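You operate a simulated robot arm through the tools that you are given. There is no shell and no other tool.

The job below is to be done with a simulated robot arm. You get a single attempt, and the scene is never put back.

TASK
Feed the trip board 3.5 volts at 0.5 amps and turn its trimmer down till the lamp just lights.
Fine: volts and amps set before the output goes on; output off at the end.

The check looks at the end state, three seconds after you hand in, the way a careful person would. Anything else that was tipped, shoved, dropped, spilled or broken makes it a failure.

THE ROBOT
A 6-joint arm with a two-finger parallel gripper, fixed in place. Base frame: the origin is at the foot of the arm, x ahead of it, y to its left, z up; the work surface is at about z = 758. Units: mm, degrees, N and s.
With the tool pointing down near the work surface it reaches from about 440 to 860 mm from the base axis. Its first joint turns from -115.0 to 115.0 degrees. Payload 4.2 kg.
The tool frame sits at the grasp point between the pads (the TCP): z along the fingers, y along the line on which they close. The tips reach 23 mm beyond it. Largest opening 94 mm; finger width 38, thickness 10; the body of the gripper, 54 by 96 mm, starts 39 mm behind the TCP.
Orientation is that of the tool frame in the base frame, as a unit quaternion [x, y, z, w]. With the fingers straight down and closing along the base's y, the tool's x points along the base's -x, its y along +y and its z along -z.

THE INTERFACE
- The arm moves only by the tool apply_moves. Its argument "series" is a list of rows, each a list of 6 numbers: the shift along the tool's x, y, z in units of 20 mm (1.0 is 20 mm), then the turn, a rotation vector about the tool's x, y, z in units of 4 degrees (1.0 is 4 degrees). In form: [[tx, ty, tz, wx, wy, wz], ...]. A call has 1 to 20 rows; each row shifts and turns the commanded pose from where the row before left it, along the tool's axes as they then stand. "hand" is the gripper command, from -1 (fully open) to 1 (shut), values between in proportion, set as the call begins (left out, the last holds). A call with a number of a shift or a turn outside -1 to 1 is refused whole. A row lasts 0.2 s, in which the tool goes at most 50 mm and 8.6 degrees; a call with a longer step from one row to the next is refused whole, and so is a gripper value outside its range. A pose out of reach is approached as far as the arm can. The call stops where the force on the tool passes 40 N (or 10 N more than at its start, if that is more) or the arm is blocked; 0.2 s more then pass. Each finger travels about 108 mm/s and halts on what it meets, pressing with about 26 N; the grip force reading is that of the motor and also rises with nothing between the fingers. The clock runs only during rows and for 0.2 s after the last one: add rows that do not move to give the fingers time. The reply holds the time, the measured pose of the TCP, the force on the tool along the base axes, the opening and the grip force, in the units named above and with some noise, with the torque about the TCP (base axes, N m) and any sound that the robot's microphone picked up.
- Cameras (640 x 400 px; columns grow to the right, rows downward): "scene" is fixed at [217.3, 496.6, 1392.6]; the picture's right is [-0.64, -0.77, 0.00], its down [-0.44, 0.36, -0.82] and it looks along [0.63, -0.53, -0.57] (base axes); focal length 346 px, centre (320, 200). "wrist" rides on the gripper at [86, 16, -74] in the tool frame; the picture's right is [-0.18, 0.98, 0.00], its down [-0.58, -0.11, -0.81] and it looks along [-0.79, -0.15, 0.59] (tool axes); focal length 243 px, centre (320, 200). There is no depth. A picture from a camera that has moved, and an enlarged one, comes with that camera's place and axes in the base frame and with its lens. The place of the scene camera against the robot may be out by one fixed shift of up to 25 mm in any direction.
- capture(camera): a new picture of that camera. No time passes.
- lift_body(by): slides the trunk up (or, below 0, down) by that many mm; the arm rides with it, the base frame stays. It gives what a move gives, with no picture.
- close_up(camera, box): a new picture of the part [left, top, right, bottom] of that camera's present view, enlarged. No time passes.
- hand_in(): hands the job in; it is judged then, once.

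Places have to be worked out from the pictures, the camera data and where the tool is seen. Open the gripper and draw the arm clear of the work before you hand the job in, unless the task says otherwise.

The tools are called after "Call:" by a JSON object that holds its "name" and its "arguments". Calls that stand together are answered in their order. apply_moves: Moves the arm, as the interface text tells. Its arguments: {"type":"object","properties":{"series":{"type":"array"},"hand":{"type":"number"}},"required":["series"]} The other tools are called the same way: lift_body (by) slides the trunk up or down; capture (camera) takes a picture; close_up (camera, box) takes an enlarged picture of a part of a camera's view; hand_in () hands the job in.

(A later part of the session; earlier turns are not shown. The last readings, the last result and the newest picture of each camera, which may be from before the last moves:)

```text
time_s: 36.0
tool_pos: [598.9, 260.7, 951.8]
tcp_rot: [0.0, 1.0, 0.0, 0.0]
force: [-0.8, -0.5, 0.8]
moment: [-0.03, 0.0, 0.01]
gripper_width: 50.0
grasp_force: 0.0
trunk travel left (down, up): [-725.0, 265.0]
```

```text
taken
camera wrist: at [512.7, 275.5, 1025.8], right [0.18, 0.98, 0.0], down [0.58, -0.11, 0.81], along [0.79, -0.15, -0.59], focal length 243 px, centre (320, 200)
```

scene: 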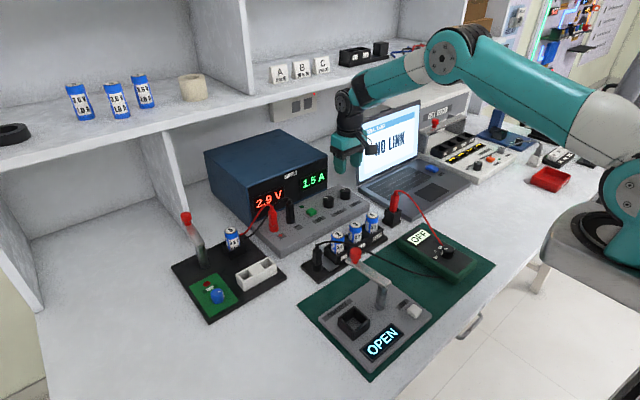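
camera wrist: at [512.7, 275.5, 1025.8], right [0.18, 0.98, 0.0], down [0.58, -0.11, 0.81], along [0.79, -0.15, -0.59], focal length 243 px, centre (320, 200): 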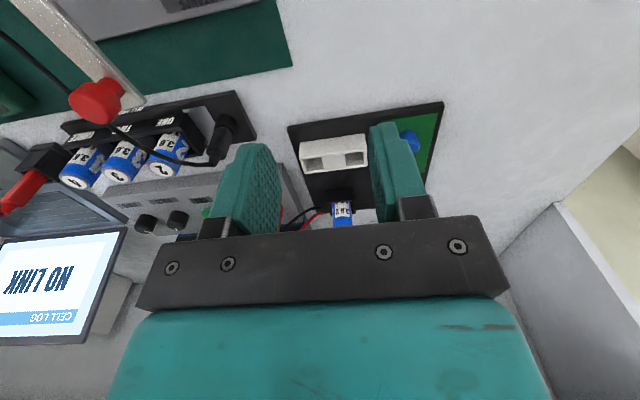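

The trimmer looks to be near (736,348), partly hidden by a finger. I shift left and a bit ahead to see it between the fingers.

Call:
{"name": "apply_moves", "arguments": {"series": [[-0.5, 0.9, 0, 0, 0, 0], [-0.5, 0.9, 0, 0, 0, 0], [-0.5, 0.9, 0, 0, 0, 0], [-0.5, 0.9, 0, 0, 0, 0], [-0.5, 0.9, 0, 0, 0, 0], [0, 0, 0, 0, 0, 0]]}}

Call:
{"name": "capture", "arguments": {"camera": "wrist"}}

Call:
{"name": "close_up", "arguments": {"camera": "wrist", "box": [260, 60, 420, 160]}}

```text
time_s: 37.4
tool_pos: [649.9, 348.9, 951.3]
tcp_rot: [0.001, 1.0, 0.0, -0.001]
force: [0.2, 0.1, -0.8]
moment: [-0.01, 0.02, 0.01]
gripper_width: 49.6
grasp_force: 0.0
trunk travel left (down, up): [-725.0, 265.0]
```

```text
taken
camera wrist: at [562.5, 365.3, 1026.1], right [0.18, 0.98, 0.0], down [0.58, -0.11, 0.81], along [0.79, -0.15, -0.59], focal length 243 px, centre (320, 200)
```

wrist: 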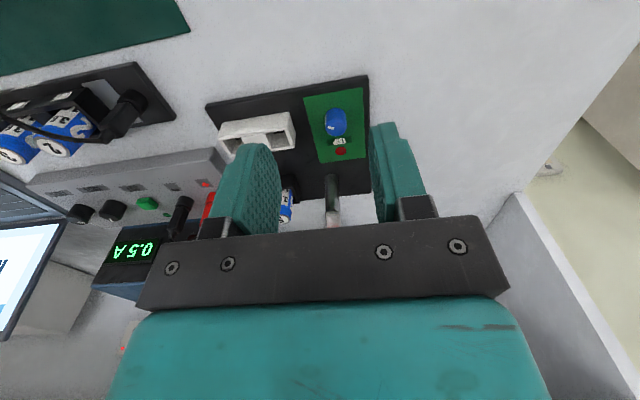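

```text
4.00 times, centred on (340, 110) of wrist
camera zoom: at [562.5, 365.3, 1026.1], right [0.18, 0.98, 0.0], down [0.58, -0.11, 0.81], along [0.79, -0.15, -0.59], focal length 970 px, centre (240, 560)
```

zoom: 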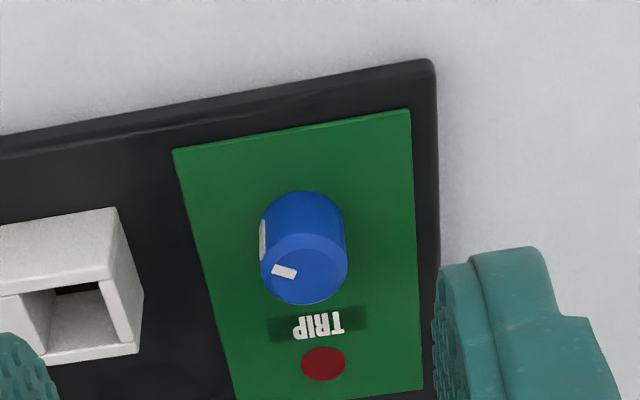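

Survey result: green board surface z≈766, trimmer Ø≈25 mm at ≈(744,351) with top ≈787, its mark pointing toward −y, and lamp at ≈(800,351), dark. Next I close the gripper and fly over the OUT button at ≈(837,12) to press it.

Call:
{"name": "apply_moves", "arguments": {"series": [[-0.55, -0.99, 0, 0, 0, 0], [-0.55, -0.99, 0, 0, 0, 0], [-0.55, -0.99, 0, 0, 0, 0], [-0.55, -0.99, 0, 0, 0, 0], [-0.55, -0.99, 0, 0, 0, 0], [-0.55, -0.99, 0, 0, 0, 0], [-0.55, -0.99, 0, 0, 0, 0], [-0.55, -0.99, 0, 0, 0, 0], [-0.55, -0.99, 0, 0, 0, 0], [-0.55, -0.99, 0, 0, 0, 0], [-0.55, -0.99, 0, 0, 0, 0], [-0.55, -0.99, 0, 0, 0, 0], [-0.55, -0.99, 0, 0, 0, 0], [-0.55, -0.99, 0, 0, 0, 0], [-0.55, -0.99, 0, 0, 0, 0], [-0.55, -0.99, 0, 0, 0, 0], [-0.55, -0.99, 0, 0, 0, 0], [0, 0, 0, 0, 0, 0]], "hand": 1}}

Call:
{"name": "capture", "arguments": {"camera": "wrist"}}

Call:
{"name": "close_up", "arguments": {"camera": "wrist", "box": [240, 40, 400, 140]}}

```text
time_s: 41.2
tool_pos: [835.1, 13.2, 951.6]
tcp_rot: [0.0, 1.0, -0.001, 0.0]
force: [0.2, 0.0, -0.1]
moment: [0.03, -0.02, 0.01]
gripper_width: 0.0
grasp_force: 25.9
trunk travel left (down, up): [-725.0, 265.0]
```

```text
taken
camera wrist: at [748.9, 28.0, 1025.6], right [0.18, 0.98, 0.0], down [0.58, -0.11, 0.81], along [0.79, -0.15, -0.59], focal length 243 px, centre (320, 200)
```

wrist: 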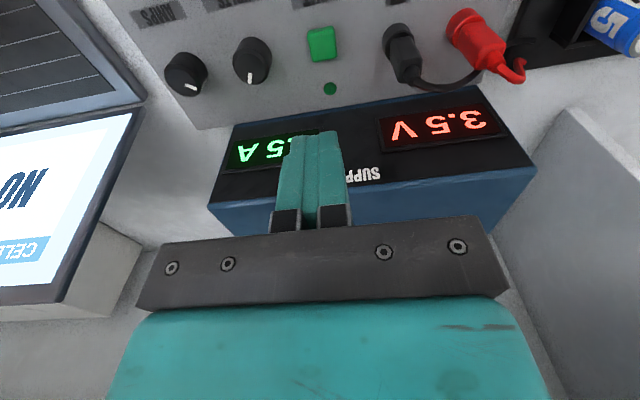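

```text
4.00 times, centred on (320, 90) of wrist
camera zoom: at [748.9, 28.0, 1025.6], right [0.18, 0.98, 0.0], down [0.58, -0.11, 0.81], along [0.79, -0.15, -0.59], focal length 970 px, centre (320, 640)
```

zoom: 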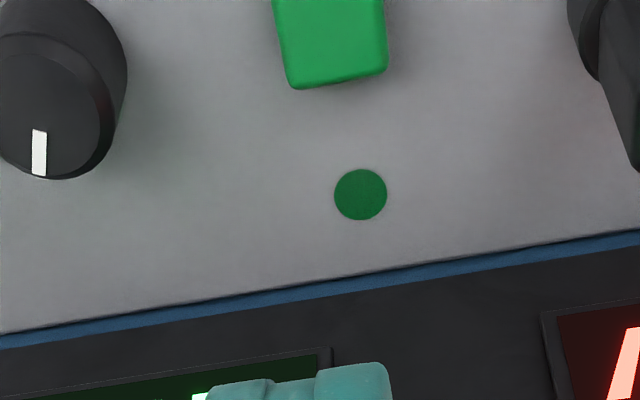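

The button sits at ≈(837,13), the black plug's base edge at y≈65, so I'll press slightly right of centre (y≈9) for clearance. I descend to TCP z≈830 first.

Call:
{"name": "apply_moves", "arguments": {"series": [[-0.1, -0.2, 0, 0, 0, 0], [0, 0, 0.868, 0, 0, 0], [0, 0, 0.868, 0, 0, 0], [0, 0, 0.868, 0, 0, 0], [0, 0, 0.868, 0, 0, 0], [0, 0, 0.868, 0, 0, 0], [0, 0, 0.868, 0, 0, 0], [0, 0, 0.868, 0, 0, 0], [0, 0, 0, 0, 0, 0]]}}

Call:
{"name": "capture", "arguments": {"camera": "wrist"}}

Call:
{"name": "close_up", "arguments": {"camera": "scene", "box": [260, 160, 372, 230]}}

```text
time_s: 43.2
tool_pos: [838.0, 9.4, 829.4]
tcp_rot: [0.0, 1.0, 0.0, 0.0]
force: [-0.1, -0.1, -0.4]
moment: [-0.02, 0.04, -0.03]
gripper_width: 0.1
grasp_force: 25.3
trunk travel left (down, up): [-725.0, 265.0]
```

```text
taken
camera wrist: at [751.6, 24.6, 903.1], right [0.18, 0.98, 0.0], down [0.58, -0.11, 0.81], along [0.79, -0.15, -0.59], focal length 243 px, centre (320, 200)
```

wrist: 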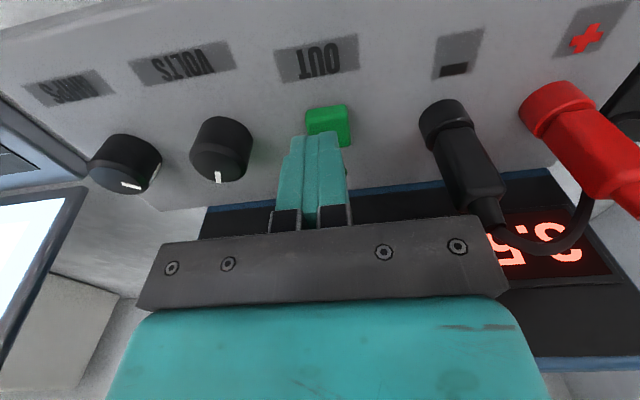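

```text
5.71 times, centred on (316, 195) of scene
camera zoom: at [217.3, 496.6, 1392.6], right [-0.64, -0.77, 0.0], down [-0.44, 0.36, -0.82], along [0.63, -0.53, -0.57], focal length 1977 px, centre (343, 229)
```

zoom: 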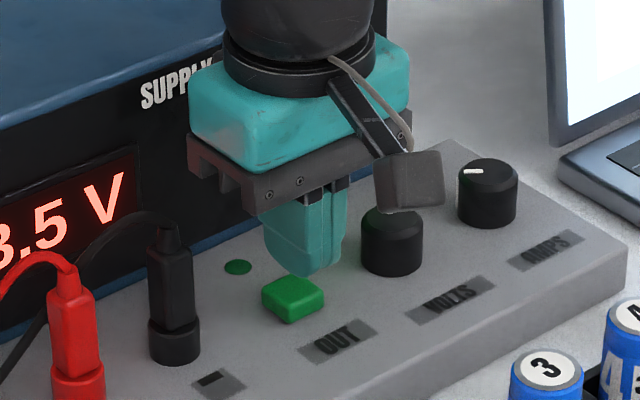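

The tip is right over the button with clearance to the plug. I press down in small steps.

Call:
{"name": "apply_moves", "arguments": {"series": [[0, 0, 0.25, 0, 0, 0], [0, 0, 0.2, 0, 0, 0], [0, 0, 0.1, 0, 0, 0], [0, 0, 0.1, 0, 0, 0], [0, 0, 0.1, 0, 0, 0]]}}

Call:
{"name": "close_up", "arguments": {"camera": "scene", "box": [260, 160, 372, 230]}}

```text
time_s: 44.4
tool_pos: [838.3, 9.9, 814.8]
tcp_rot: [0.001, 1.0, -0.001, 0.0]
force: [-0.2, -0.7, 1.3]
moment: [0.0, -0.01, -0.01]
gripper_width: 0.0
grasp_force: 26.1
trunk travel left (down, up): [-725.0, 265.0]
```

```text
5.71 times, centred on (316, 195) of scene
camera zoom: at [217.3, 496.6, 1392.6], right [-0.64, -0.77, 0.0], down [-0.44, 0.36, -0.82], along [0.63, -0.53, -0.57], focal length 1977 px, centre (343, 229)
```

zoom: 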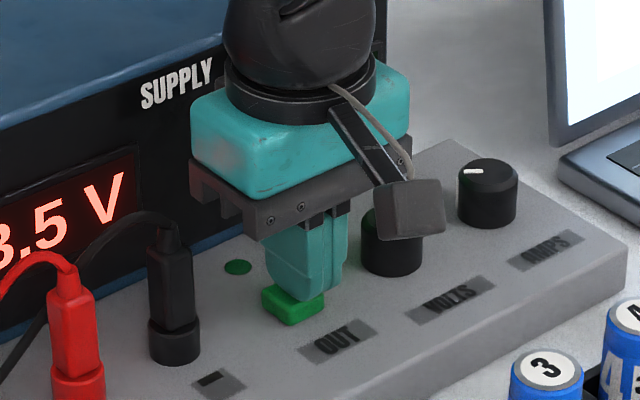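

Just at contact (1.3 N). I press a few more mm in small steps.

Call:
{"name": "apply_moves", "arguments": {"series": [[0, 0, 0.06, 0, 0, 0], [0, 0, 0.06, 0, 0, 0], [0, 0, 0, 0, 0, 0]]}}

Call:
{"name": "close_up", "arguments": {"camera": "scene", "box": [260, 160, 372, 230]}}

```text
time_s: 45.2
tool_pos: [837.5, 9.2, 811.7]
tcp_rot: [0.0, 1.0, 0.001, 0.0]
force: [-0.7, 1.4, 1.8]
moment: [0.01, -0.01, 0.03]
gripper_width: 0.0
grasp_force: 26.1
trunk travel left (down, up): [-725.0, 265.0]
heard: click
```

```text
5.71 times, centred on (316, 195) of scene
camera zoom: at [217.3, 496.6, 1392.6], right [-0.64, -0.77, 0.0], down [-0.44, 0.36, -0.82], along [0.63, -0.53, -0.57], focal length 1977 px, centre (343, 229)
```

zoom: 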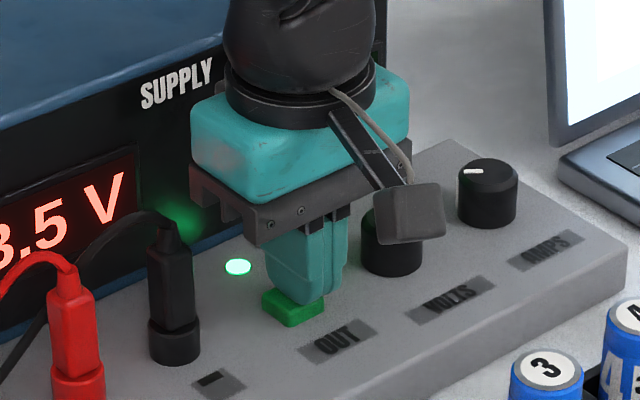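

A click was heard and the OUT lamp is lit. I lift straight up and look at the whole scene, including the trip lamp.

Call:
{"name": "apply_moves", "arguments": {"series": [[0, 0, -1, 0, 0, 0], [0, 0, -1, 0, 0, 0], [0, 0, -1, 0, 0, 0], [0, 0, -1, 0, 0, 0], [0, 0, -1, 0, 0, 0], [0, 0, -1, 0, 0, 0], [0, 0, -1, 0, 0, 0], [0, 0, 0, 0, 0, 0]]}}

Call:
{"name": "capture", "arguments": {"camera": "scene"}}

Call:
{"name": "close_up", "arguments": {"camera": "scene", "box": [160, 170, 320, 310]}}

Call:
{"name": "close_up", "arguments": {"camera": "scene", "box": [190, 270, 254, 310]}}

```text
time_s: 47.0
tool_pos: [837.2, 10.0, 951.9]
tcp_rot: [0.001, 1.0, -0.001, 0.0]
force: [-0.7, 0.4, 0.0]
moment: [0.03, -0.02, -0.03]
gripper_width: 0.3
grasp_force: 26.0
trunk travel left (down, up): [-725.0, 265.0]
```

```text
taken
```

scene: 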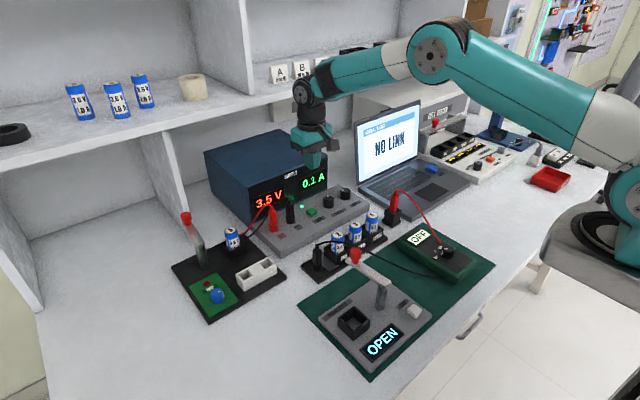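

```text
2.86 times, centred on (240, 240) of scene
camera zoom: at [217.3, 496.6, 1392.6], right [-0.64, -0.77, 0.0], down [-0.44, 0.36, -0.82], along [0.63, -0.53, -0.57], focal length 988 px, centre (549, 86)
```

zoom: 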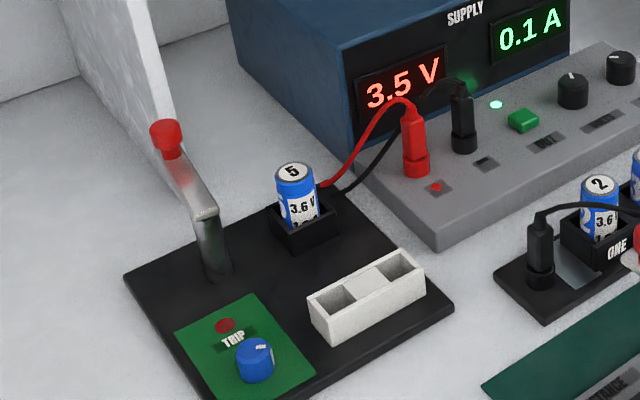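

```text
10.00 times, centred on (222, 290) of scene
camera zoom: at [217.3, 496.6, 1392.6], right [-0.64, -0.77, 0.0], down [-0.44, 0.36, -0.82], along [0.63, -0.53, -0.57], focal length 3460 px, centre (1300, -700)
```

zoom: 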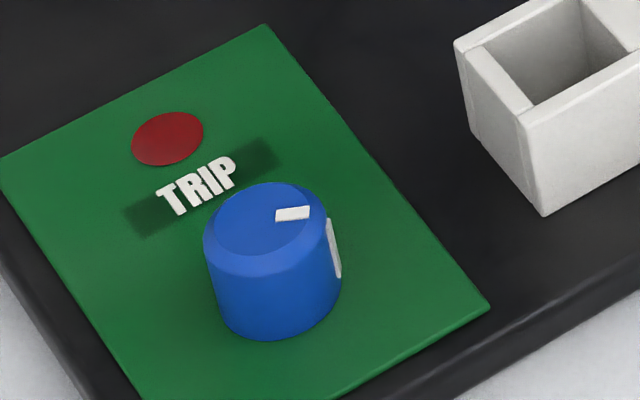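

Output on: 3.5 V, drawing 0.1 A, so the board is fed; trip lamp dark. I fly to above the trimmer (744,351), opening the fingers to ~44 mm.

Call:
{"name": "apply_moves", "arguments": {"series": [[0.259, 0.947, 0, 0, 0, 0], [0.259, 0.947, 0, 0, 0, 0], [0.259, 0.947, 0, 0, 0, 0], [0.259, 0.947, 0, 0, 0, 0], [0.259, 0.947, 0, 0, 0, 0], [0.259, 0.947, 0, 0, 0, 0], [0.259, 0.947, 0, 0, 0, 0], [0.259, 0.947, 0, 0, 0, 0], [0.259, 0.947, 0, 0, 0, 0], [0.259, 0.947, 0, 0, 0, 0], [0.259, 0.947, 0, 0, 0, 0], [0.259, 0.947, 0, 0, 0, 0], [0.259, 0.947, 0, 0, 0, 0], [0.259, 0.947, 0, 0, 0, 0], [0.259, 0.947, 0, 0, 0, 0], [0.259, 0.947, 0, 0, 0, 0], [0.259, 0.947, 0, 0, 0, 0], [0.259, 0.947, 0, 0, 0, 0], [0, 0, 0, 0, 0, 0]], "hand": 0.06}}

Call:
{"name": "apply_moves", "arguments": {"series": [[0, 0, 0, 0, 0, 1], [0, 0, 0, 0, 0, 1], [0, 0, 0, 0, 0, 1], [0, 0, 0, 0, 0, 1], [0, 0, 0, 0, 0, 1], [0, 0, 0, 0, 0, 1], [0, 0, 0, 0, 0, 1], [0, 0, 0, 0, 0, 1], [0, 0, 0, 0, 0, 1], [0, 0, 0, 0, 0, 1], [0, 0, 0, 0, 0, 1], [0, 0, 0, 0, 0, 1], [0, 0, 0, 0, 0, 1], [0, 0, 0, 0, 0, 1], [0, 0, 0, 0, 0, 1], [0, 0, 0, 0, 0, 1], [0, 0, 0, 0, 0, 0]]}}

Call:
{"name": "capture", "arguments": {"camera": "wrist"}}

```text
time_s: 51.0
tool_pos: [724.4, 338.7, 953.2]
tcp_rot: [0.001, 1.0, 0.0, 0.0]
force: [-0.2, 0.7, 0.3]
moment: [0.02, 0.03, 0.0]
gripper_width: 44.4
grasp_force: 0.1
out of reach, approached as far as the arm can: row 16, 17, 18
trunk travel left (down, up): [-725.0, 265.0]
```

```text
time_s: 54.6
tool_pos: [726.9, 339.1, 951.3]
tcp_rot: [0.53, 0.848, 0.0, 0.0]
force: [0.2, 0.0, -0.3]
moment: [0.0, -0.02, -0.01]
gripper_width: 44.3
grasp_force: 0.1
trunk travel left (down, up): [-725.0, 265.0]
```

```text
taken
camera wrist: at [702.2, 422.1, 1026.5], right [0.96, 0.26, 0.0], down [0.16, -0.57, 0.81], along [0.21, -0.78, -0.59], focal length 243 px, centre (320, 200)
```

wrist: 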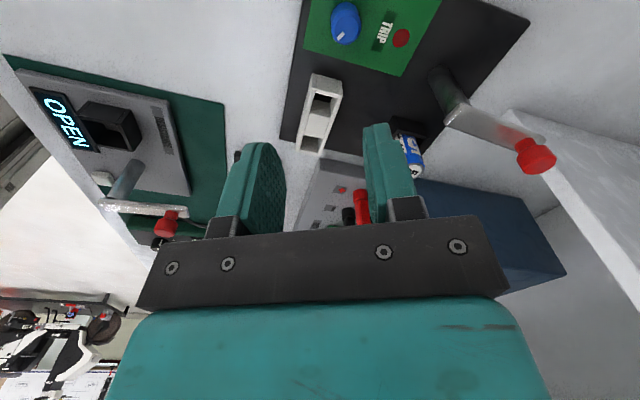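

The arm reported out of reach near (724,339) at this height, although r≈800 only. The rotation to 64° worked, so I try the remaining shift in the new orientation while descending a little.

Call:
{"name": "apply_moves", "arguments": {"series": [[0, 0, 1, 0, 0, 0], [0, 0, 1, 0, 0, 0], [0.08, 0.5, 0, 0, 0, 0], [0.08, 0.5, 0, 0, 0, 0], [0, 0, 0, 0, 0, 0]]}}

Call:
{"name": "capture", "arguments": {"camera": "scene"}}

```text
time_s: 55.8
tool_pos: [726.9, 339.1, 913.0]
tcp_rot: [0.53, 0.848, 0.0, 0.0]
force: [-0.3, 1.4, 0.2]
moment: [-0.02, 0.0, -0.04]
gripper_width: 43.8
grasp_force: 0.1
out of reach, approached as far as the arm can: row 3, 4
trunk travel left (down, up): [-725.0, 265.0]
```

```text
taken
```

scene: 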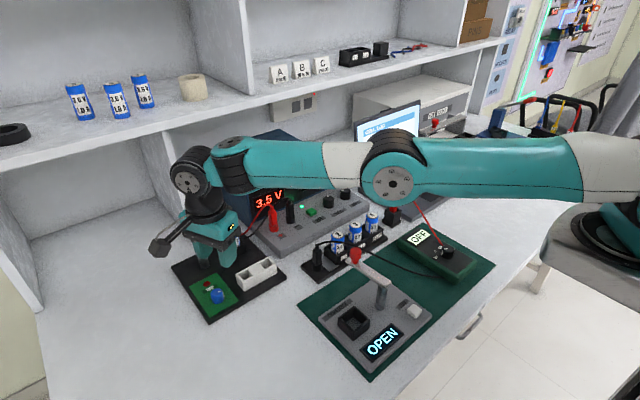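

The arm looks nearly stretched at this height; reach may improve lower down. I descend to z≈853 (tips at 830, above the trimmer top ≈790) and try the shift again.

Call:
{"name": "apply_moves", "arguments": {"series": [[0, 0, 1, 0, 0, 0], [0, 0, 1, 0, 0, 0], [0, 0, 1, 0, 0, 0], [0.08, 0.5, 0, 0, 0, 0], [0.08, 0.5, 0, 0, 0, 0], [0, 0, 0, 0, 0, 0]]}}

Call:
{"name": "capture", "arguments": {"camera": "wrist"}}

```text
time_s: 57.2
tool_pos: [723.0, 331.3, 856.2]
tcp_rot: [0.53, 0.848, 0.0, -0.001]
force: [0.2, -0.7, 0.0]
moment: [-0.02, 0.01, 0.03]
gripper_width: 44.0
grasp_force: 0.0
out of reach, approached as far as the arm can: row 2, 3, 4, 5
trunk travel left (down, up): [-725.0, 265.0]
```

```text
taken
camera wrist: at [699.7, 414.6, 931.1], right [0.96, 0.26, 0.0], down [0.16, -0.57, 0.81], along [0.21, -0.78, -0.59], focal length 243 px, centre (320, 200)
```

wrist: 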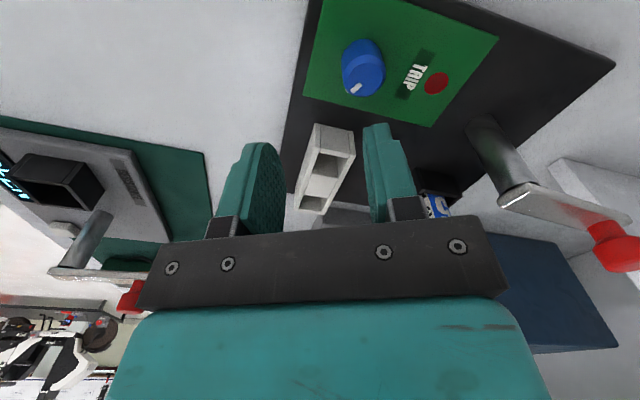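

Reach shrinks as I go lower, so the shoulder is higher than ideal here; the trunk slide should help. I look at the arm's posture first.

Call:
{"name": "close_up", "arguments": {"camera": "scene", "box": [320, 100, 640, 300]}}

Call:
{"name": "close_up", "arguments": {"camera": "scene", "box": [130, 120, 450, 320]}}

```text
2.00 times, centred on (480, 200) of scene
camera zoom: at [217.3, 496.6, 1392.6], right [-0.64, -0.77, 0.0], down [-0.44, 0.36, -0.82], along [0.63, -0.53, -0.57], focal length 692 px, centre (0, 200)
```

zoom: 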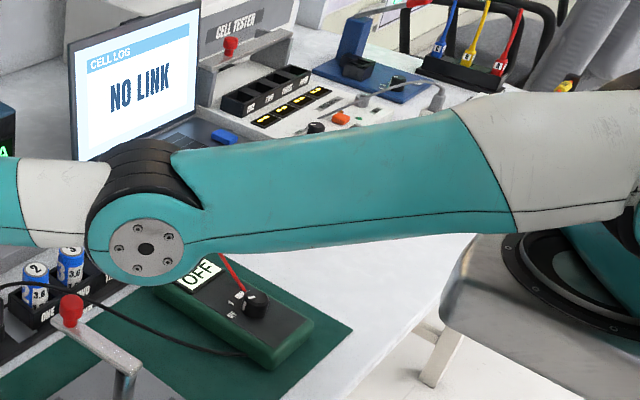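

```text
2.00 times, centred on (290, 220) of scene
camera zoom: at [217.3, 496.6, 1392.6], right [-0.64, -0.77, 0.0], down [-0.44, 0.36, -0.82], along [0.63, -0.53, -0.57], focal length 692 px, centre (380, 160)
```

zoom: 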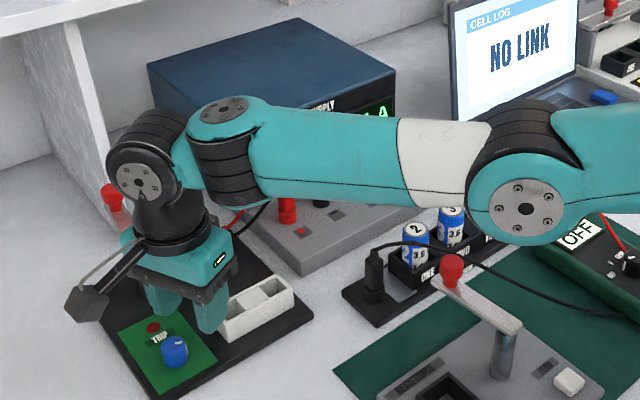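

The arm is nearly straight and sloping down from a high shoulder, so lowering the trunk should give reach. I first raise the tool to z≈1000 with clearance, before sliding the trunk down.

Call:
{"name": "apply_moves", "arguments": {"series": [[0, 0, -1, 0, 0, 0], [0, 0, -1, 0, 0, 0], [0, 0, -1, 0, 0, 0], [0, 0, -1, 0, 0, 0], [0, 0, -1, 0, 0, 0], [0, 0, -1, 0, 0, 0], [0, 0, -1, 0, 0, 0], [0, 0, 0, 0, 0, 0]]}}

Call:
{"name": "lift_body", "arguments": {"by": -60}}

Call:
{"name": "capture", "arguments": {"camera": "scene"}}

```text
time_s: 59.0
tool_pos: [726.3, 333.7, 996.6]
tcp_rot: [0.53, 0.848, 0.0, 0.001]
force: [-0.6, -0.1, 0.5]
moment: [0.03, 0.01, -0.02]
gripper_width: 44.1
grasp_force: 0.1
out of reach, approached as far as the arm can: row 2
trunk travel left (down, up): [-725.0, 265.0]
```

```text
time_s: 60.0
tool_pos: [725.8, 334.1, 937.5]
tcp_rot: [0.53, 0.848, 0.0, 0.0]
force: [-0.1, -1.3, -0.5]
moment: [0.01, 0.01, -0.06]
gripper_width: 44.2
grasp_force: 0.0
trunk travel left (down, up): [-665.0, 325.0]
```

```text
taken
```

scene: 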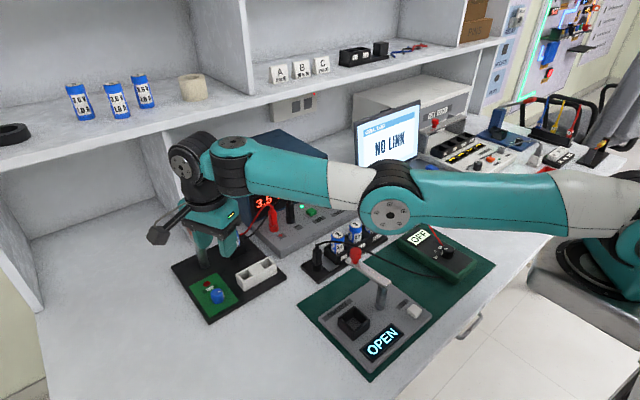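

Trunk slid 60 mm down without trouble; the arm plane is well clear of the tester's post. I test the shift to the trimmer axis at this height.

Call:
{"name": "apply_moves", "arguments": {"series": [[0.12, 0.4, 0, 0, 0, 0], [0.12, 0.4, 0, 0, 0, 0], [0.12, 0.4, 0, 0, 0, 0], [0, 0, 0, 0, 0, 0]]}}

```text
time_s: 61.0
tool_pos: [730.0, 335.6, 935.5]
tcp_rot: [0.531, 0.847, 0.0, 0.0]
force: [0.8, -0.3, 0.2]
moment: [0.01, -0.01, -0.02]
gripper_width: 44.1
grasp_force: 0.0
out of reach, approached as far as the arm can: row 1, 2, 3
trunk travel left (down, up): [-665.0, 325.0]
```

Now the data fit: the first joint's axis sits near (245,-50), and tool-down reach from there is ≈620 mm, while the trimmer needs ≈640. A ~10° tilt of the tool about its closing axis will bridge this. I test whether the wrist can turn on to about 140° (camera on the outer side, lamp in full view) up here.

Call:
{"name": "apply_moves", "arguments": {"series": [[0, 0, 0, 0, 0, 1], [0, 0, 0, 0, 0, 1], [0, 0, 0, 0, 0, 1], [0, 0, 0, 0, 0, 1], [0, 0, 0, 0, 0, 1], [0, 0, 0, 0, 0, 1], [0, 0, 0, 0, 0, 1], [0, 0, 0, 0, 0, 1], [0, 0, 0, 0, 0, 1], [0, 0, 0, 0, 0, 1], [0, 0, 0, 0, 0, 1], [0, 0, 0, 0, 0, 1], [0, 0, 0, 0, 0, 1], [0, 0, 0, 0, 0, 1], [0, 0, 0, 0, 0, 1], [0, 0, 0, 0, 0, 1], [0, 0, 0, 0, 0, 1], [0, 0, 0, 0, 0, 1], [0, 0, 0, 0, 0, 1], [0, 0, 0, 0, 0, 0]]}}

Call:
{"name": "capture", "arguments": {"camera": "wrist"}}

```text
time_s: 65.2
tool_pos: [729.8, 335.4, 935.6]
tcp_rot: [0.94, 0.341, 0.002, 0.001]
force: [0.4, -0.2, -0.8]
moment: [0.04, -0.04, 0.0]
gripper_width: 44.2
grasp_force: 0.1
trunk travel left (down, up): [-665.0, 325.0]
```

```text
taken
camera wrist: at [805.2, 376.1, 1011.0], right [0.49, -0.87, 0.0], down [-0.52, -0.29, 0.81], along [-0.7, -0.39, -0.59], focal length 243 px, centre (320, 200)
```

wrist: 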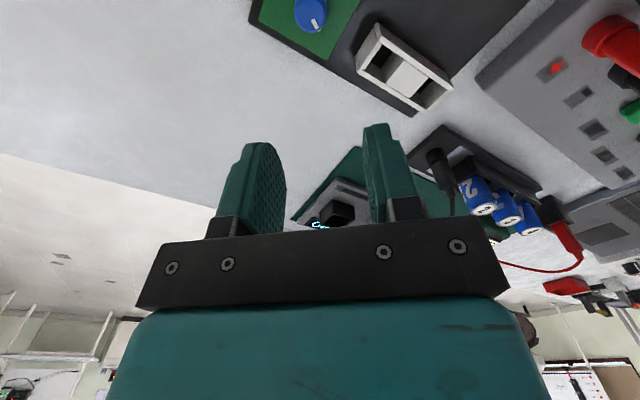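

The wrist reached 140° and the lamp side is on the camera side. I tilt 10° about the closing axis so the tips point outward, then shift over the trimmer axis (744,351).

Call:
{"name": "apply_moves", "arguments": {"series": [[0, 0, 0, 0, 0.5, 0], [0, 0, 0, 0, 0.5, 0], [0, 0, 0, 0, 0.5, 0], [0, 0, 0, 0, 0.5, 0], [0, 0, 0, 0, 0.5, 0], [0.345, -0.047, 0.06, 0, 0, 0], [0.345, -0.047, 0.06, 0, 0, 0], [0.345, -0.047, 0.06, 0, 0, 0], [0, 0, 0, 0, 0, 0]]}}

Call:
{"name": "capture", "arguments": {"camera": "wrist"}}

```text
time_s: 67.2
tool_pos: [748.1, 354.8, 947.9]
tcp_rot: [0.936, 0.34, 0.083, -0.024]
force: [0.0, 0.4, 0.1]
moment: [0.02, 0.01, -0.01]
gripper_width: 44.3
grasp_force: 0.1
out of reach, approached as far as the arm can: row 3, 4, 5, 6, 7, 8
trunk travel left (down, up): [-665.0, 325.0]
```

```text
taken
camera wrist: at [812.7, 387.8, 1036.4], right [0.49, -0.87, -0.02], down [-0.62, -0.37, 0.69], along [-0.61, -0.33, -0.72], focal length 243 px, centre (320, 200)
```

wrist: 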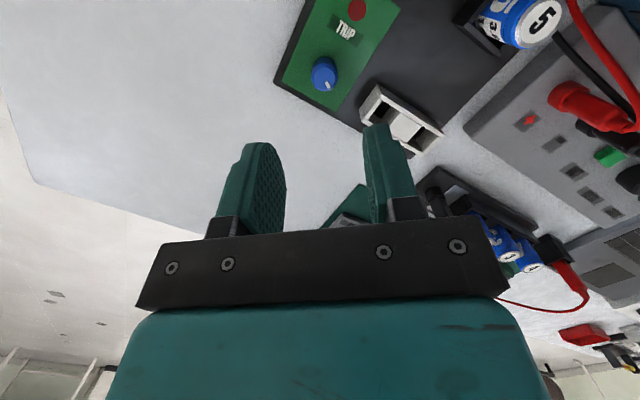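

The tilt is right (tool axis leans outward 10°) and TCP is now at (748,355,948), so the xy is attainable. I step back over (744,351) and 20 mm down to see whether the arm is still flagged.

Call:
{"name": "apply_moves", "arguments": {"series": [[-0.225, 0.01, 0.467, 0, 0, 0], [-0.225, 0.01, 0.467, 0, 0, 0], [0, 0, 0, 0, 0, 0]]}}

```text
time_s: 68.0
tool_pos: [748.2, 355.4, 932.7]
tcp_rot: [0.936, 0.341, 0.084, -0.021]
force: [0.2, -0.1, -0.3]
moment: [0.01, -0.02, -0.03]
gripper_width: 44.0
grasp_force: 0.0
out of reach, approached as far as the arm can: row 1, 2
trunk travel left (down, up): [-665.0, 325.0]
```

Odd: it cannot come inward either, which suggests the elbow has straightened and slipped to the wrong side. I check the posture in the scene view.

Call:
{"name": "capture", "arguments": {"camera": "scene"}}

Call:
{"name": "close_up", "arguments": {"camera": "scene", "box": [320, 100, 640, 300]}}

```text
taken
```

scene: 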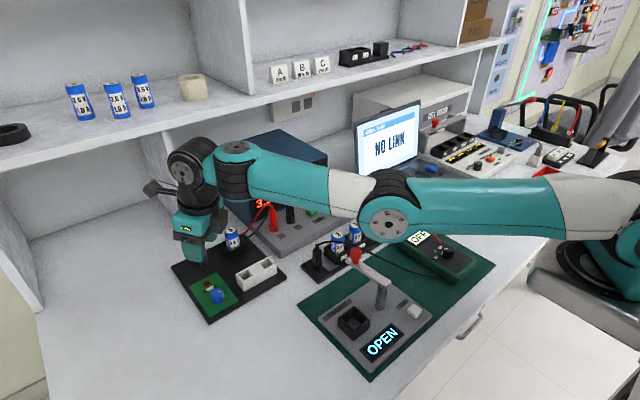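

```text
2.00 times, centred on (480, 200) of scene
camera zoom: at [217.3, 496.6, 1392.6], right [-0.64, -0.77, 0.0], down [-0.44, 0.36, -0.82], along [0.63, -0.53, -0.57], focal length 692 px, centre (0, 200)
```

zoom: 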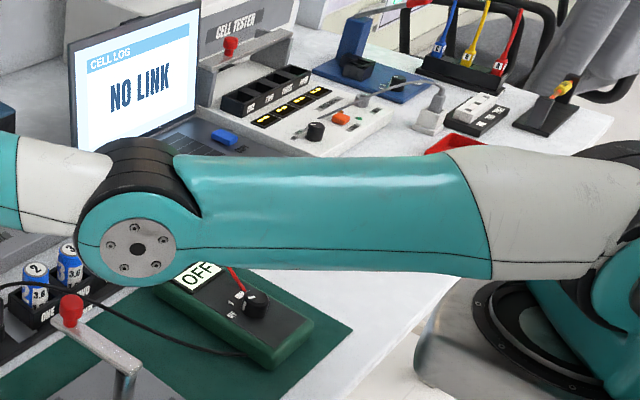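

The elbow indeed hangs slightly below the shoulder–wrist line, whereas it was above it at the supply. I command a clearly inward and upward move to get it back to the elbow-up side.

Call:
{"name": "apply_moves", "arguments": {"series": [[-0.9, 0, -0.665, 0, 0, 0], [-0.9, 0, -0.665, 0, 0, 0], [-0.9, 0, -0.665, 0, 0, 0], [-0.9, 0, -0.665, 0, 0, 0], [-0.9, 0, -0.665, 0, 0, 0], [0, 0, 0, 0, 0, 0]]}}

Call:
{"name": "capture", "arguments": {"camera": "scene"}}

```text
time_s: 69.4
tool_pos: [705.0, 329.0, 1005.8]
tcp_rot: [0.936, 0.34, 0.082, -0.029]
force: [0.0, -0.1, 0.3]
moment: [0.02, 0.04, 0.01]
gripper_width: 44.2
grasp_force: 0.0
out of reach, approached as far as the arm can: row 1, 2, 3, 4
trunk travel left (down, up): [-665.0, 325.0]
```

```text
taken
```

scene: 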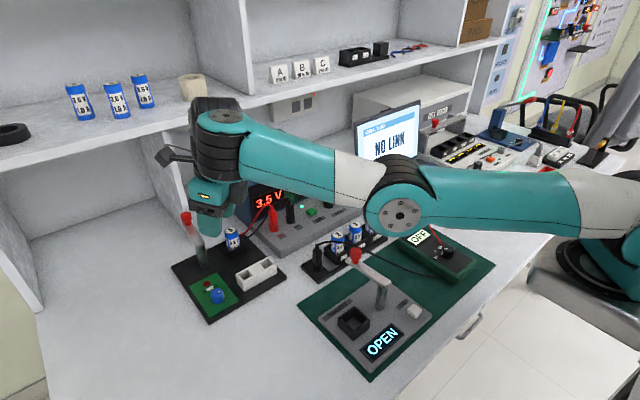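

It is reachable here, but the elbow is still below the line. I take a closer look at the wrist and arm joints to understand the configuration.

Call:
{"name": "close_up", "arguments": {"camera": "scene", "box": [140, 80, 300, 260]}}

Call:
{"name": "close_up", "arguments": {"camera": "scene", "box": [480, 140, 640, 260]}}

```text
2.22 times, centred on (220, 170) of scene
camera zoom: at [217.3, 496.6, 1392.6], right [-0.64, -0.77, 0.0], down [-0.44, 0.36, -0.82], along [0.63, -0.53, -0.57], focal length 769 px, centre (542, 267)
```

zoom: 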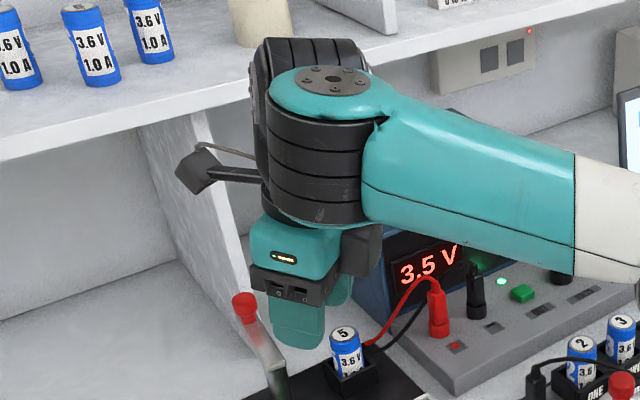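

```text
3.33 times, centred on (560, 200) of scene
camera zoom: at [217.3, 496.6, 1392.6], right [-0.64, -0.77, 0.0], down [-0.44, 0.36, -0.82], along [0.63, -0.53, -0.57], focal length 1153 px, centre (-480, 200)
```

zoom: 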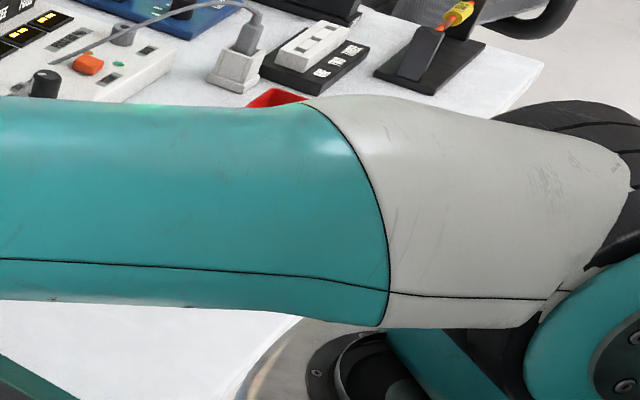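

The wrist joint above the tool is nearly aligned with it when the forearm is level — a bad posture. I raise the trunk for lots of clearance, then draw the tool inward to get the arm back to its elbow-up posture.

Call:
{"name": "lift_body", "arguments": {"by": 200}}

Call:
{"name": "apply_moves", "arguments": {"series": [[0, 0, 0, 0, -0.5, 0], [0, 0, 0, 0, -0.5, 0], [0, 0, 0, 0, -0.5, 0], [0, 0, 0, 0, -0.5, 0], [0, 0, 0, 0, -0.5, 0], [0, 0, 0, 0, 0, 0]]}}

Call:
{"name": "apply_moves", "arguments": {"series": [[-1, 0, 0, 0, 0, 0], [-1, 0, 0, 0, 0, 0], [-1, 0, 0, 0, 0, 0], [-1, 0, 0, 0, 0, 0], [-1, 0, 0, 0, 0, 0], [0, 0, 0, 0, 0, 0]]}}

Call:
{"name": "capture", "arguments": {"camera": "scene"}}

```text
time_s: 71.6
tool_pos: [704.3, 328.4, 1206.4]
tcp_rot: [0.936, 0.341, 0.081, -0.028]
force: [-0.2, 0.6, -0.2]
moment: [0.01, 0.03, 0.0]
gripper_width: 44.0
grasp_force: 0.1
trunk travel left (down, up): [-865.0, 125.0]
```

```text
time_s: 73.0
tool_pos: [704.8, 329.0, 1207.1]
tcp_rot: [0.94, 0.341, 0.0, 0.002]
force: [-0.5, -0.1, -0.3]
moment: [0.0, -0.01, -0.01]
gripper_width: 44.2
grasp_force: 0.1
trunk travel left (down, up): [-865.0, 125.0]
```

```text
time_s: 74.4
tool_pos: [666.9, 295.3, 1209.4]
tcp_rot: [0.94, 0.341, 0.0, 0.001]
force: [0.2, 0.4, 0.0]
moment: [-0.02, -0.03, 0.0]
gripper_width: 44.3
grasp_force: 0.0
out of reach, approached as far as the arm can: row 3, 4, 5
trunk travel left (down, up): [-865.0, 125.0]
```

```text
taken
```

scene: 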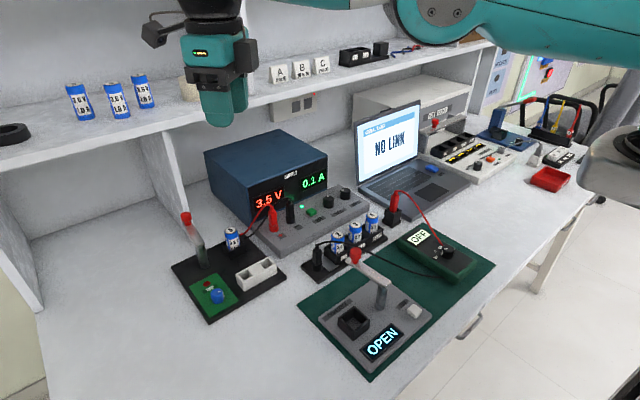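

In this elbow-down posture the arm has a minimum bend limit, so I must pass through the straight pose. High above everything, I push outward past full stretch and then check the elbow.

Call:
{"name": "apply_moves", "arguments": {"series": [[1, 0, 0, 0, 0, 0], [1, 0, 0, 0, 0, 0], [1, 0, 0, 0, 0, 0], [1, 0, 0, 0, 0, 0], [1, 0, 0, 0, 0, 0], [1, 0, 0, 0, 0, 0], [1, 0, 0, 0, 0, 0], [1, 0, 0, 0, 0, 0], [0, 0, 0, 0, 0, 0]]}}

Call:
{"name": "capture", "arguments": {"camera": "scene"}}

```text
time_s: 76.4
tool_pos: [715.6, 336.9, 1202.4]
tcp_rot: [0.94, 0.341, -0.001, 0.0]
force: [-0.4, -0.2, -0.5]
moment: [0.01, 0.01, 0.0]
gripper_width: 44.0
grasp_force: 0.0
out of reach, approached as far as the arm can: row 4, 5, 6, 7, 8
trunk travel left (down, up): [-865.0, 125.0]
```

```text
taken
```

scene: 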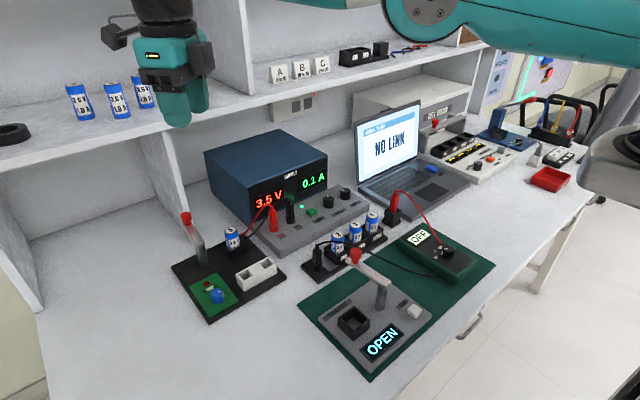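

It stretched to r≈609. I draw it inward 120 mm to see whether it stays unflagged (elbow-up) this time.

Call:
{"name": "apply_moves", "arguments": {"series": [[-1, 0, 0, 0, 0, 0], [-1, 0, 0, 0, 0, 0], [-1, 0, 0, 0, 0, 0], [-1, 0, 0, 0, 0, 0], [-1, 0, 0, 0, 0, 0], [-1, 0, 0, 0, 0, 0], [0, 0, 0, 0, 0, 0]]}}

Call:
{"name": "capture", "arguments": {"camera": "scene"}}

```text
time_s: 78.0
tool_pos: [666.5, 296.2, 1210.4]
tcp_rot: [0.94, 0.341, -0.002, 0.001]
force: [0.6, 0.3, -0.1]
moment: [-0.02, 0.02, -0.01]
gripper_width: 44.4
grasp_force: 0.0
out of reach, approached as far as the arm can: row 4, 5, 6
trunk travel left (down, up): [-865.0, 125.0]
```

```text
taken
```

scene: 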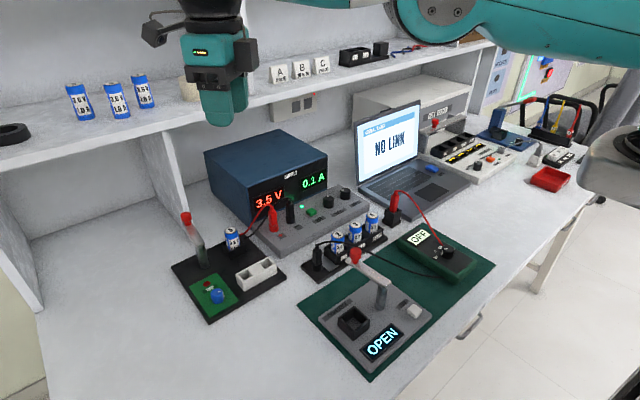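

The trouble is the wrist: tool axis and the joint above it become parallel when the forearm is level. I'll lower the trunk back to its starting height, and at a high, free spot tilt the tool outward strongly (32°) to get past that alignment.

Call:
{"name": "lift_body", "arguments": {"by": -140}}

Call:
{"name": "apply_moves", "arguments": {"series": [[0, 0, 0, 0, 1, 0], [0, 0, 0, 0, 1, 0], [0, 0, 0, 0, 1, 0], [0, 0, 0, 0, 1, 0], [0, 0, 0, 0, 1, 0], [0, 0, 0, 0, 1, 0], [0, 0, 0, 0, 1, 0], [0, 0, 0, 0, 1, 0], [0, 0, 0, 0, 0, 0]]}}

Call:
{"name": "capture", "arguments": {"camera": "scene"}}

```text
time_s: 79.6
tool_pos: [666.0, 296.8, 1069.6]
tcp_rot: [0.94, 0.34, -0.002, 0.001]
force: [-0.6, -0.8, 0.0]
moment: [0.01, 0.01, -0.01]
gripper_width: 44.1
grasp_force: 0.1
trunk travel left (down, up): [-725.0, 265.0]
```

```text
time_s: 81.6
tool_pos: [688.9, 318.0, 1082.7]
tcp_rot: [0.935, 0.34, 0.093, -0.032]
force: [0.3, 0.0, -0.4]
moment: [0.0, 0.0, 0.01]
gripper_width: 44.3
grasp_force: 0.1
out of reach, approached as far as the arm can: row 1, 2, 3, 4, 5, 6, 7, 8
trunk travel left (down, up): [-725.0, 265.0]
```

```text
taken
```

scene: 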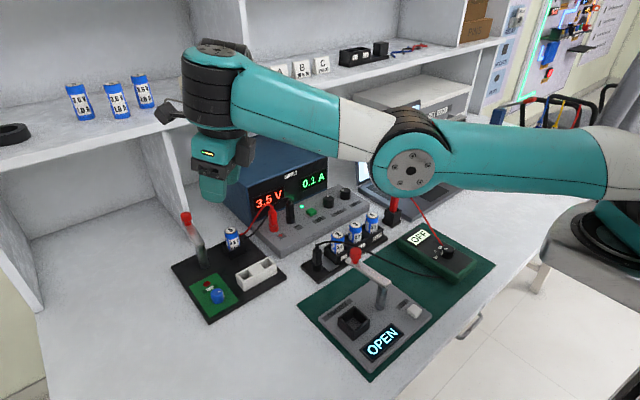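

At the inward limit the wrist could not back up for the tilt, so it stopped at 11°. I move 50 mm outward first and then continue tilting.

Call:
{"name": "apply_moves", "arguments": {"series": [[0.9, 0, 0.18, 0, 0, 0], [0.9, 0, 0.18, 0, 0, 0], [0.9, 0, 0.18, 0, 0, 0], [0.3, 0, 0, 0, 1, 0], [0.3, 0, 0, 0, 1, 0], [0.3, 0, 0, 0, 1, 0], [0.3, 0, 0, 0, 1, 0], [0, 0, 0, 0, 0, 0]]}}

Call:
{"name": "capture", "arguments": {"camera": "scene"}}

```text
time_s: 83.4
tool_pos: [766.1, 392.1, 1103.0]
tcp_rot: [0.913, 0.333, 0.226, -0.069]
force: [-0.4, -0.3, 0.9]
moment: [0.02, 0.02, -0.01]
gripper_width: 44.0
grasp_force: 0.0
out of reach, approached as far as the arm can: row 4, 5, 6, 7
trunk travel left (down, up): [-725.0, 265.0]
```

```text
taken
```

scene: 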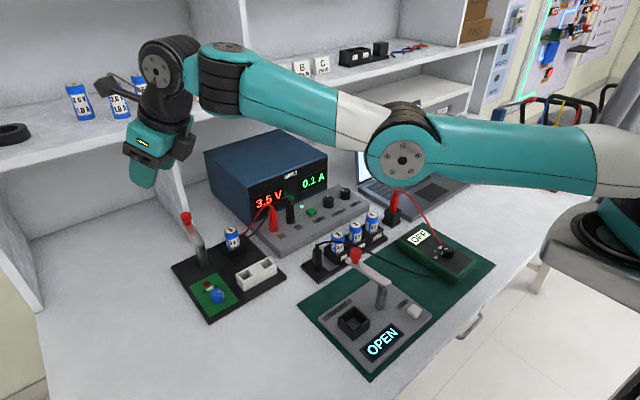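

Now the wrist link points outward again (good) with 27° tilt, but the elbow is still low. I swing ~10° to the left for free room, and then push outward past full stretch so the elbow can come back up.

Call:
{"name": "apply_moves", "arguments": {"series": [[-0.07, -0.98, -0.06, 0.19, 0, -0.37], [-0.07, -0.98, -0.06, 0.19, 0, -0.37], [-0.07, -0.98, -0.06, 0.19, 0, -0.37], [-0.07, -0.98, -0.06, 0.19, 0, -0.37], [-0.07, -0.98, -0.06, 0.19, 0, -0.37], [-0.07, -0.98, -0.06, 0.19, 0, -0.37], [0, 0, 0, 0, 0, 0]]}}

Call:
{"name": "capture", "arguments": {"camera": "scene"}}

```text
time_s: 85.0
tool_pos: [665.7, 478.2, 1118.9]
tcp_rot: [0.881, 0.411, 0.216, -0.091]
force: [0.1, 0.2, -0.5]
moment: [0.01, -0.02, 0.01]
gripper_width: 44.1
grasp_force: 0.0
out of reach, approached as far as the arm can: row 1, 2, 3, 4, 5
trunk travel left (down, up): [-725.0, 265.0]
```

```text
taken
```

scene: 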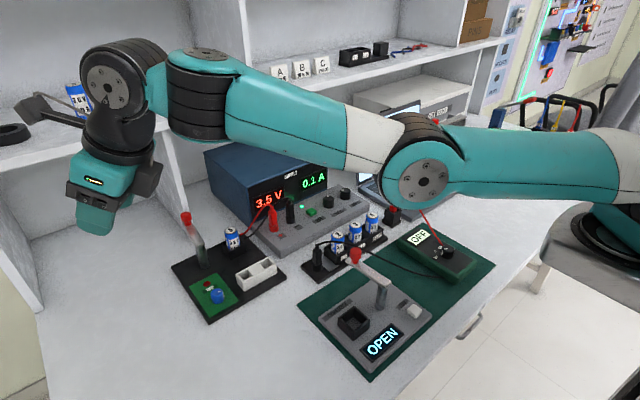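

The wrist now looks orderly (link outward) with a clear view. I push outward to full stretch.

Call:
{"name": "apply_moves", "arguments": {"series": [[0.889, 0, 0.459, 0, 0, 0], [0.889, 0, 0.459, 0, 0, 0], [0.889, 0, 0.459, 0, 0, 0], [0.889, 0, 0.459, 0, 0, 0], [0.889, 0, 0.459, 0, 0, 0], [0.889, 0, 0.459, 0, 0, 0], [0, 0, 0, 0, 0, 0]]}}

Call:
{"name": "capture", "arguments": {"camera": "scene"}}

```text
time_s: 86.6
tool_pos: [665.3, 477.7, 1119.4]
tcp_rot: [0.881, 0.411, 0.216, -0.091]
force: [-0.4, 0.1, 0.2]
moment: [0.01, -0.03, 0.04]
gripper_width: 43.9
grasp_force: 0.0
out of reach, approached as far as the arm can: row 1, 2, 3, 4, 5, 6
trunk travel left (down, up): [-725.0, 265.0]
```

```text
taken
```

scene: 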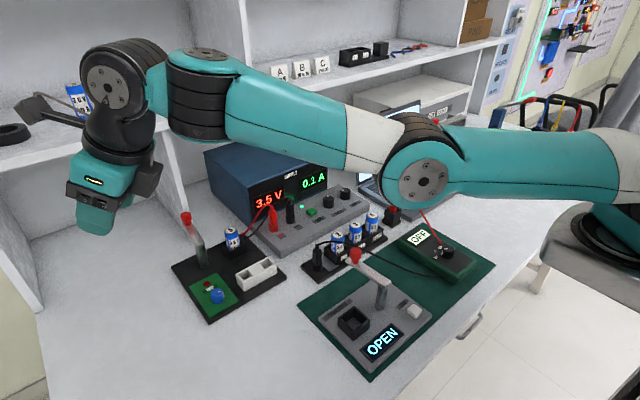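

It is trapped just past straight. Pulling the tool straight down should let both shoulder and elbow drop and free it; below here is only bare table, so I command 160 mm downward.

Call:
{"name": "apply_moves", "arguments": {"series": [[-0.459, 0, 0.889, 0, 0, 0], [-0.459, 0, 0.889, 0, 0, 0], [-0.459, 0, 0.889, 0, 0, 0], [-0.459, 0, 0.889, 0, 0, 0], [-0.459, 0, 0.889, 0, 0, 0], [-0.459, 0, 0.889, 0, 0, 0], [-0.459, 0, 0.889, 0, 0, 0], [-0.459, 0, 0.889, 0, 0, 0], [0, 0, 0, 0, 0, 0]]}}

Call:
{"name": "capture", "arguments": {"camera": "scene"}}

```text
time_s: 88.6
tool_pos: [660.8, 498.7, 1003.8]
tcp_rot: [0.879, 0.416, 0.221, -0.076]
force: [0.4, -0.1, 0.3]
moment: [0.01, -0.02, -0.01]
gripper_width: 44.4
grasp_force: 0.0
out of reach, approached as far as the arm can: row 1, 2, 3, 4, 5, 6, 7, 8
trunk travel left (down, up): [-725.0, 265.0]
```

```text
taken
```

scene: 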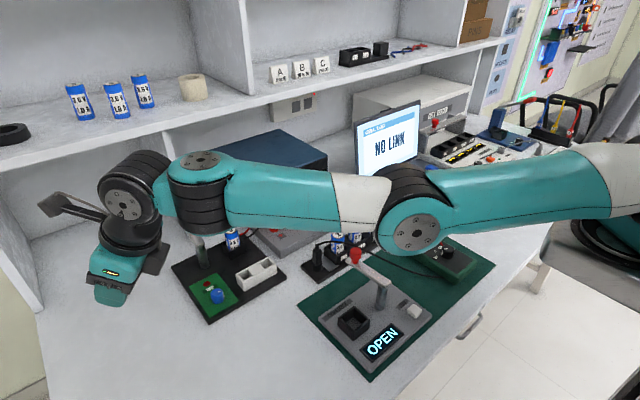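

Still on the wrong side by a hair. I try tiny outward steps (1 mm each) so the solver can follow it to exactly straight.

Call:
{"name": "apply_moves", "arguments": {"series": [[0.0446, -0.0025, 0.0225, 0, 0, 0], [0.0446, -0.0025, 0.0225, 0, 0, 0], [0.0446, -0.0025, 0.0225, 0, 0, 0], [0, 0, 0, 0, 0, 0]]}}

Call:
{"name": "apply_moves", "arguments": {"series": [[-0.0446, 0.0025, -0.0225, 0, 0, 0], [-0.0446, 0.0025, -0.0225, 0, 0, 0], [-0.0446, 0.0025, -0.0225, 0, 0, 0], [0, 0, 0, 0, 0, 0]]}}

```text
time_s: 89.6
tool_pos: [661.3, 498.4, 1004.6]
tcp_rot: [0.879, 0.415, 0.222, -0.075]
force: [0.2, -0.8, -1.1]
moment: [0.01, 0.02, -0.03]
gripper_width: 44.3
grasp_force: 0.0
trunk travel left (down, up): [-725.0, 265.0]
```

```text
time_s: 90.6
tool_pos: [661.1, 497.6, 1004.5]
tcp_rot: [0.88, 0.414, 0.221, -0.074]
force: [-0.3, -0.1, -0.2]
moment: [0.01, 0.0, 0.0]
gripper_width: 44.4
grasp_force: 0.0
trunk travel left (down, up): [-725.0, 265.0]
```

Small steps pass unflagged both ways. I try 5 mm outward steps, then look for a flag.

Call:
{"name": "apply_moves", "arguments": {"series": [[0.223, -0.0125, 0.112, 0, 0, 0], [0.223, -0.0125, 0.112, 0, 0, 0], [0.223, -0.0125, 0.112, 0, 0, 0], [0.223, -0.0125, 0.112, 0, 0, 0], [0, 0, 0, 0, 0, 0]]}}

Call:
{"name": "apply_moves", "arguments": {"series": [[-0.223, 0.0125, -0.112, 0, 0, 0], [-0.223, 0.0125, -0.112, 0, 0, 0], [-0.223, 0.0125, -0.112, 0, 0, 0], [-0.223, 0.0125, -0.112, 0, 0, 0], [-0.223, 0.0125, -0.112, 0, 0, 0], [-0.223, 0.0125, -0.112, 0, 0, 0], [0, 0, 0, 0, 0, 0]]}}

```text
time_s: 91.8
tool_pos: [661.6, 499.0, 1004.0]
tcp_rot: [0.879, 0.415, 0.222, -0.074]
force: [0.2, 0.0, 0.5]
moment: [-0.02, 0.0, -0.03]
gripper_width: 44.2
grasp_force: 0.0
out of reach, approached as far as the arm can: row 1, 2, 3, 4
trunk travel left (down, up): [-725.0, 265.0]
```

```text
time_s: 93.4
tool_pos: [661.2, 497.9, 1004.0]
tcp_rot: [0.879, 0.415, 0.221, -0.074]
force: [0.3, 0.5, 0.0]
moment: [0.0, 0.01, -0.03]
gripper_width: 44.1
grasp_force: 0.1
out of reach, approached as far as the arm can: row 1, 2, 3, 4, 5, 6
trunk travel left (down, up): [-725.0, 265.0]
```

The arm is locked in a thin shell past straight. Un-tilting the tool (tips inward) while it is stretched should swing the elbow upward through straight; I do 40° of that here in free air and look.

Call:
{"name": "apply_moves", "arguments": {"series": [[0, 0, 0, 0, -1, 0], [0, 0, 0, 0, -1, 0], [0, 0, 0, 0, -1, 0], [0, 0, 0, 0, -1, 0], [0, 0, 0, 0, -1, 0], [0, 0, 0, 0, -1, 0], [0, 0, 0, 0, -1, 0], [0, 0, 0, 0, -1, 0], [0, 0, 0, 0, -1, 0], [0, 0, 0, 0, -1, 0], [0, 0, 0, 0, 0, 0]]}}

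Call:
{"name": "capture", "arguments": {"camera": "scene"}}

```text
time_s: 95.8
tool_pos: [564.9, 426.9, 991.2]
tcp_rot: [0.905, 0.417, -0.062, 0.056]
force: [0.0, -0.3, 0.7]
moment: [0.01, -0.02, -0.01]
gripper_width: 44.1
grasp_force: 0.1
out of reach, approached as far as the arm can: row 1, 2, 3, 4, 5, 6, 7, 8, 9, 10
trunk travel left (down, up): [-725.0, 265.0]
```

```text
taken
```

scene: 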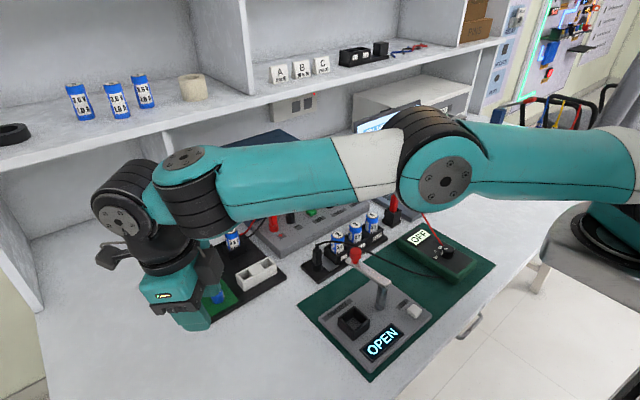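

The elbow is now on the upper side (forearm descends toward the wrist). I confirm freedom by drawing inward 80 mm.

Call:
{"name": "apply_moves", "arguments": {"series": [[-1, 0, 0, 0, 0, 0], [-1, 0, 0, 0, 0, 0], [-1, 0, 0, 0, 0, 0], [-1, 0, 0, 0, 0, 0], [0, 0, 0, 0, 0, 0]]}}

Call:
{"name": "capture", "arguments": {"camera": "scene"}}

```text
time_s: 97.0
tool_pos: [534.0, 386.3, 1005.8]
tcp_rot: [0.905, 0.418, -0.061, 0.057]
force: [0.3, -0.8, 0.7]
moment: [0.02, 0.04, 0.02]
gripper_width: 44.4
grasp_force: 0.0
out of reach, approached as far as the arm can: row 1, 2, 3
trunk travel left (down, up): [-725.0, 265.0]
```

```text
taken
```

scene: 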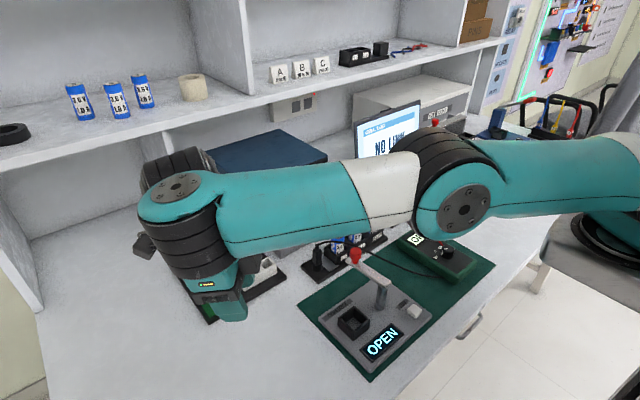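

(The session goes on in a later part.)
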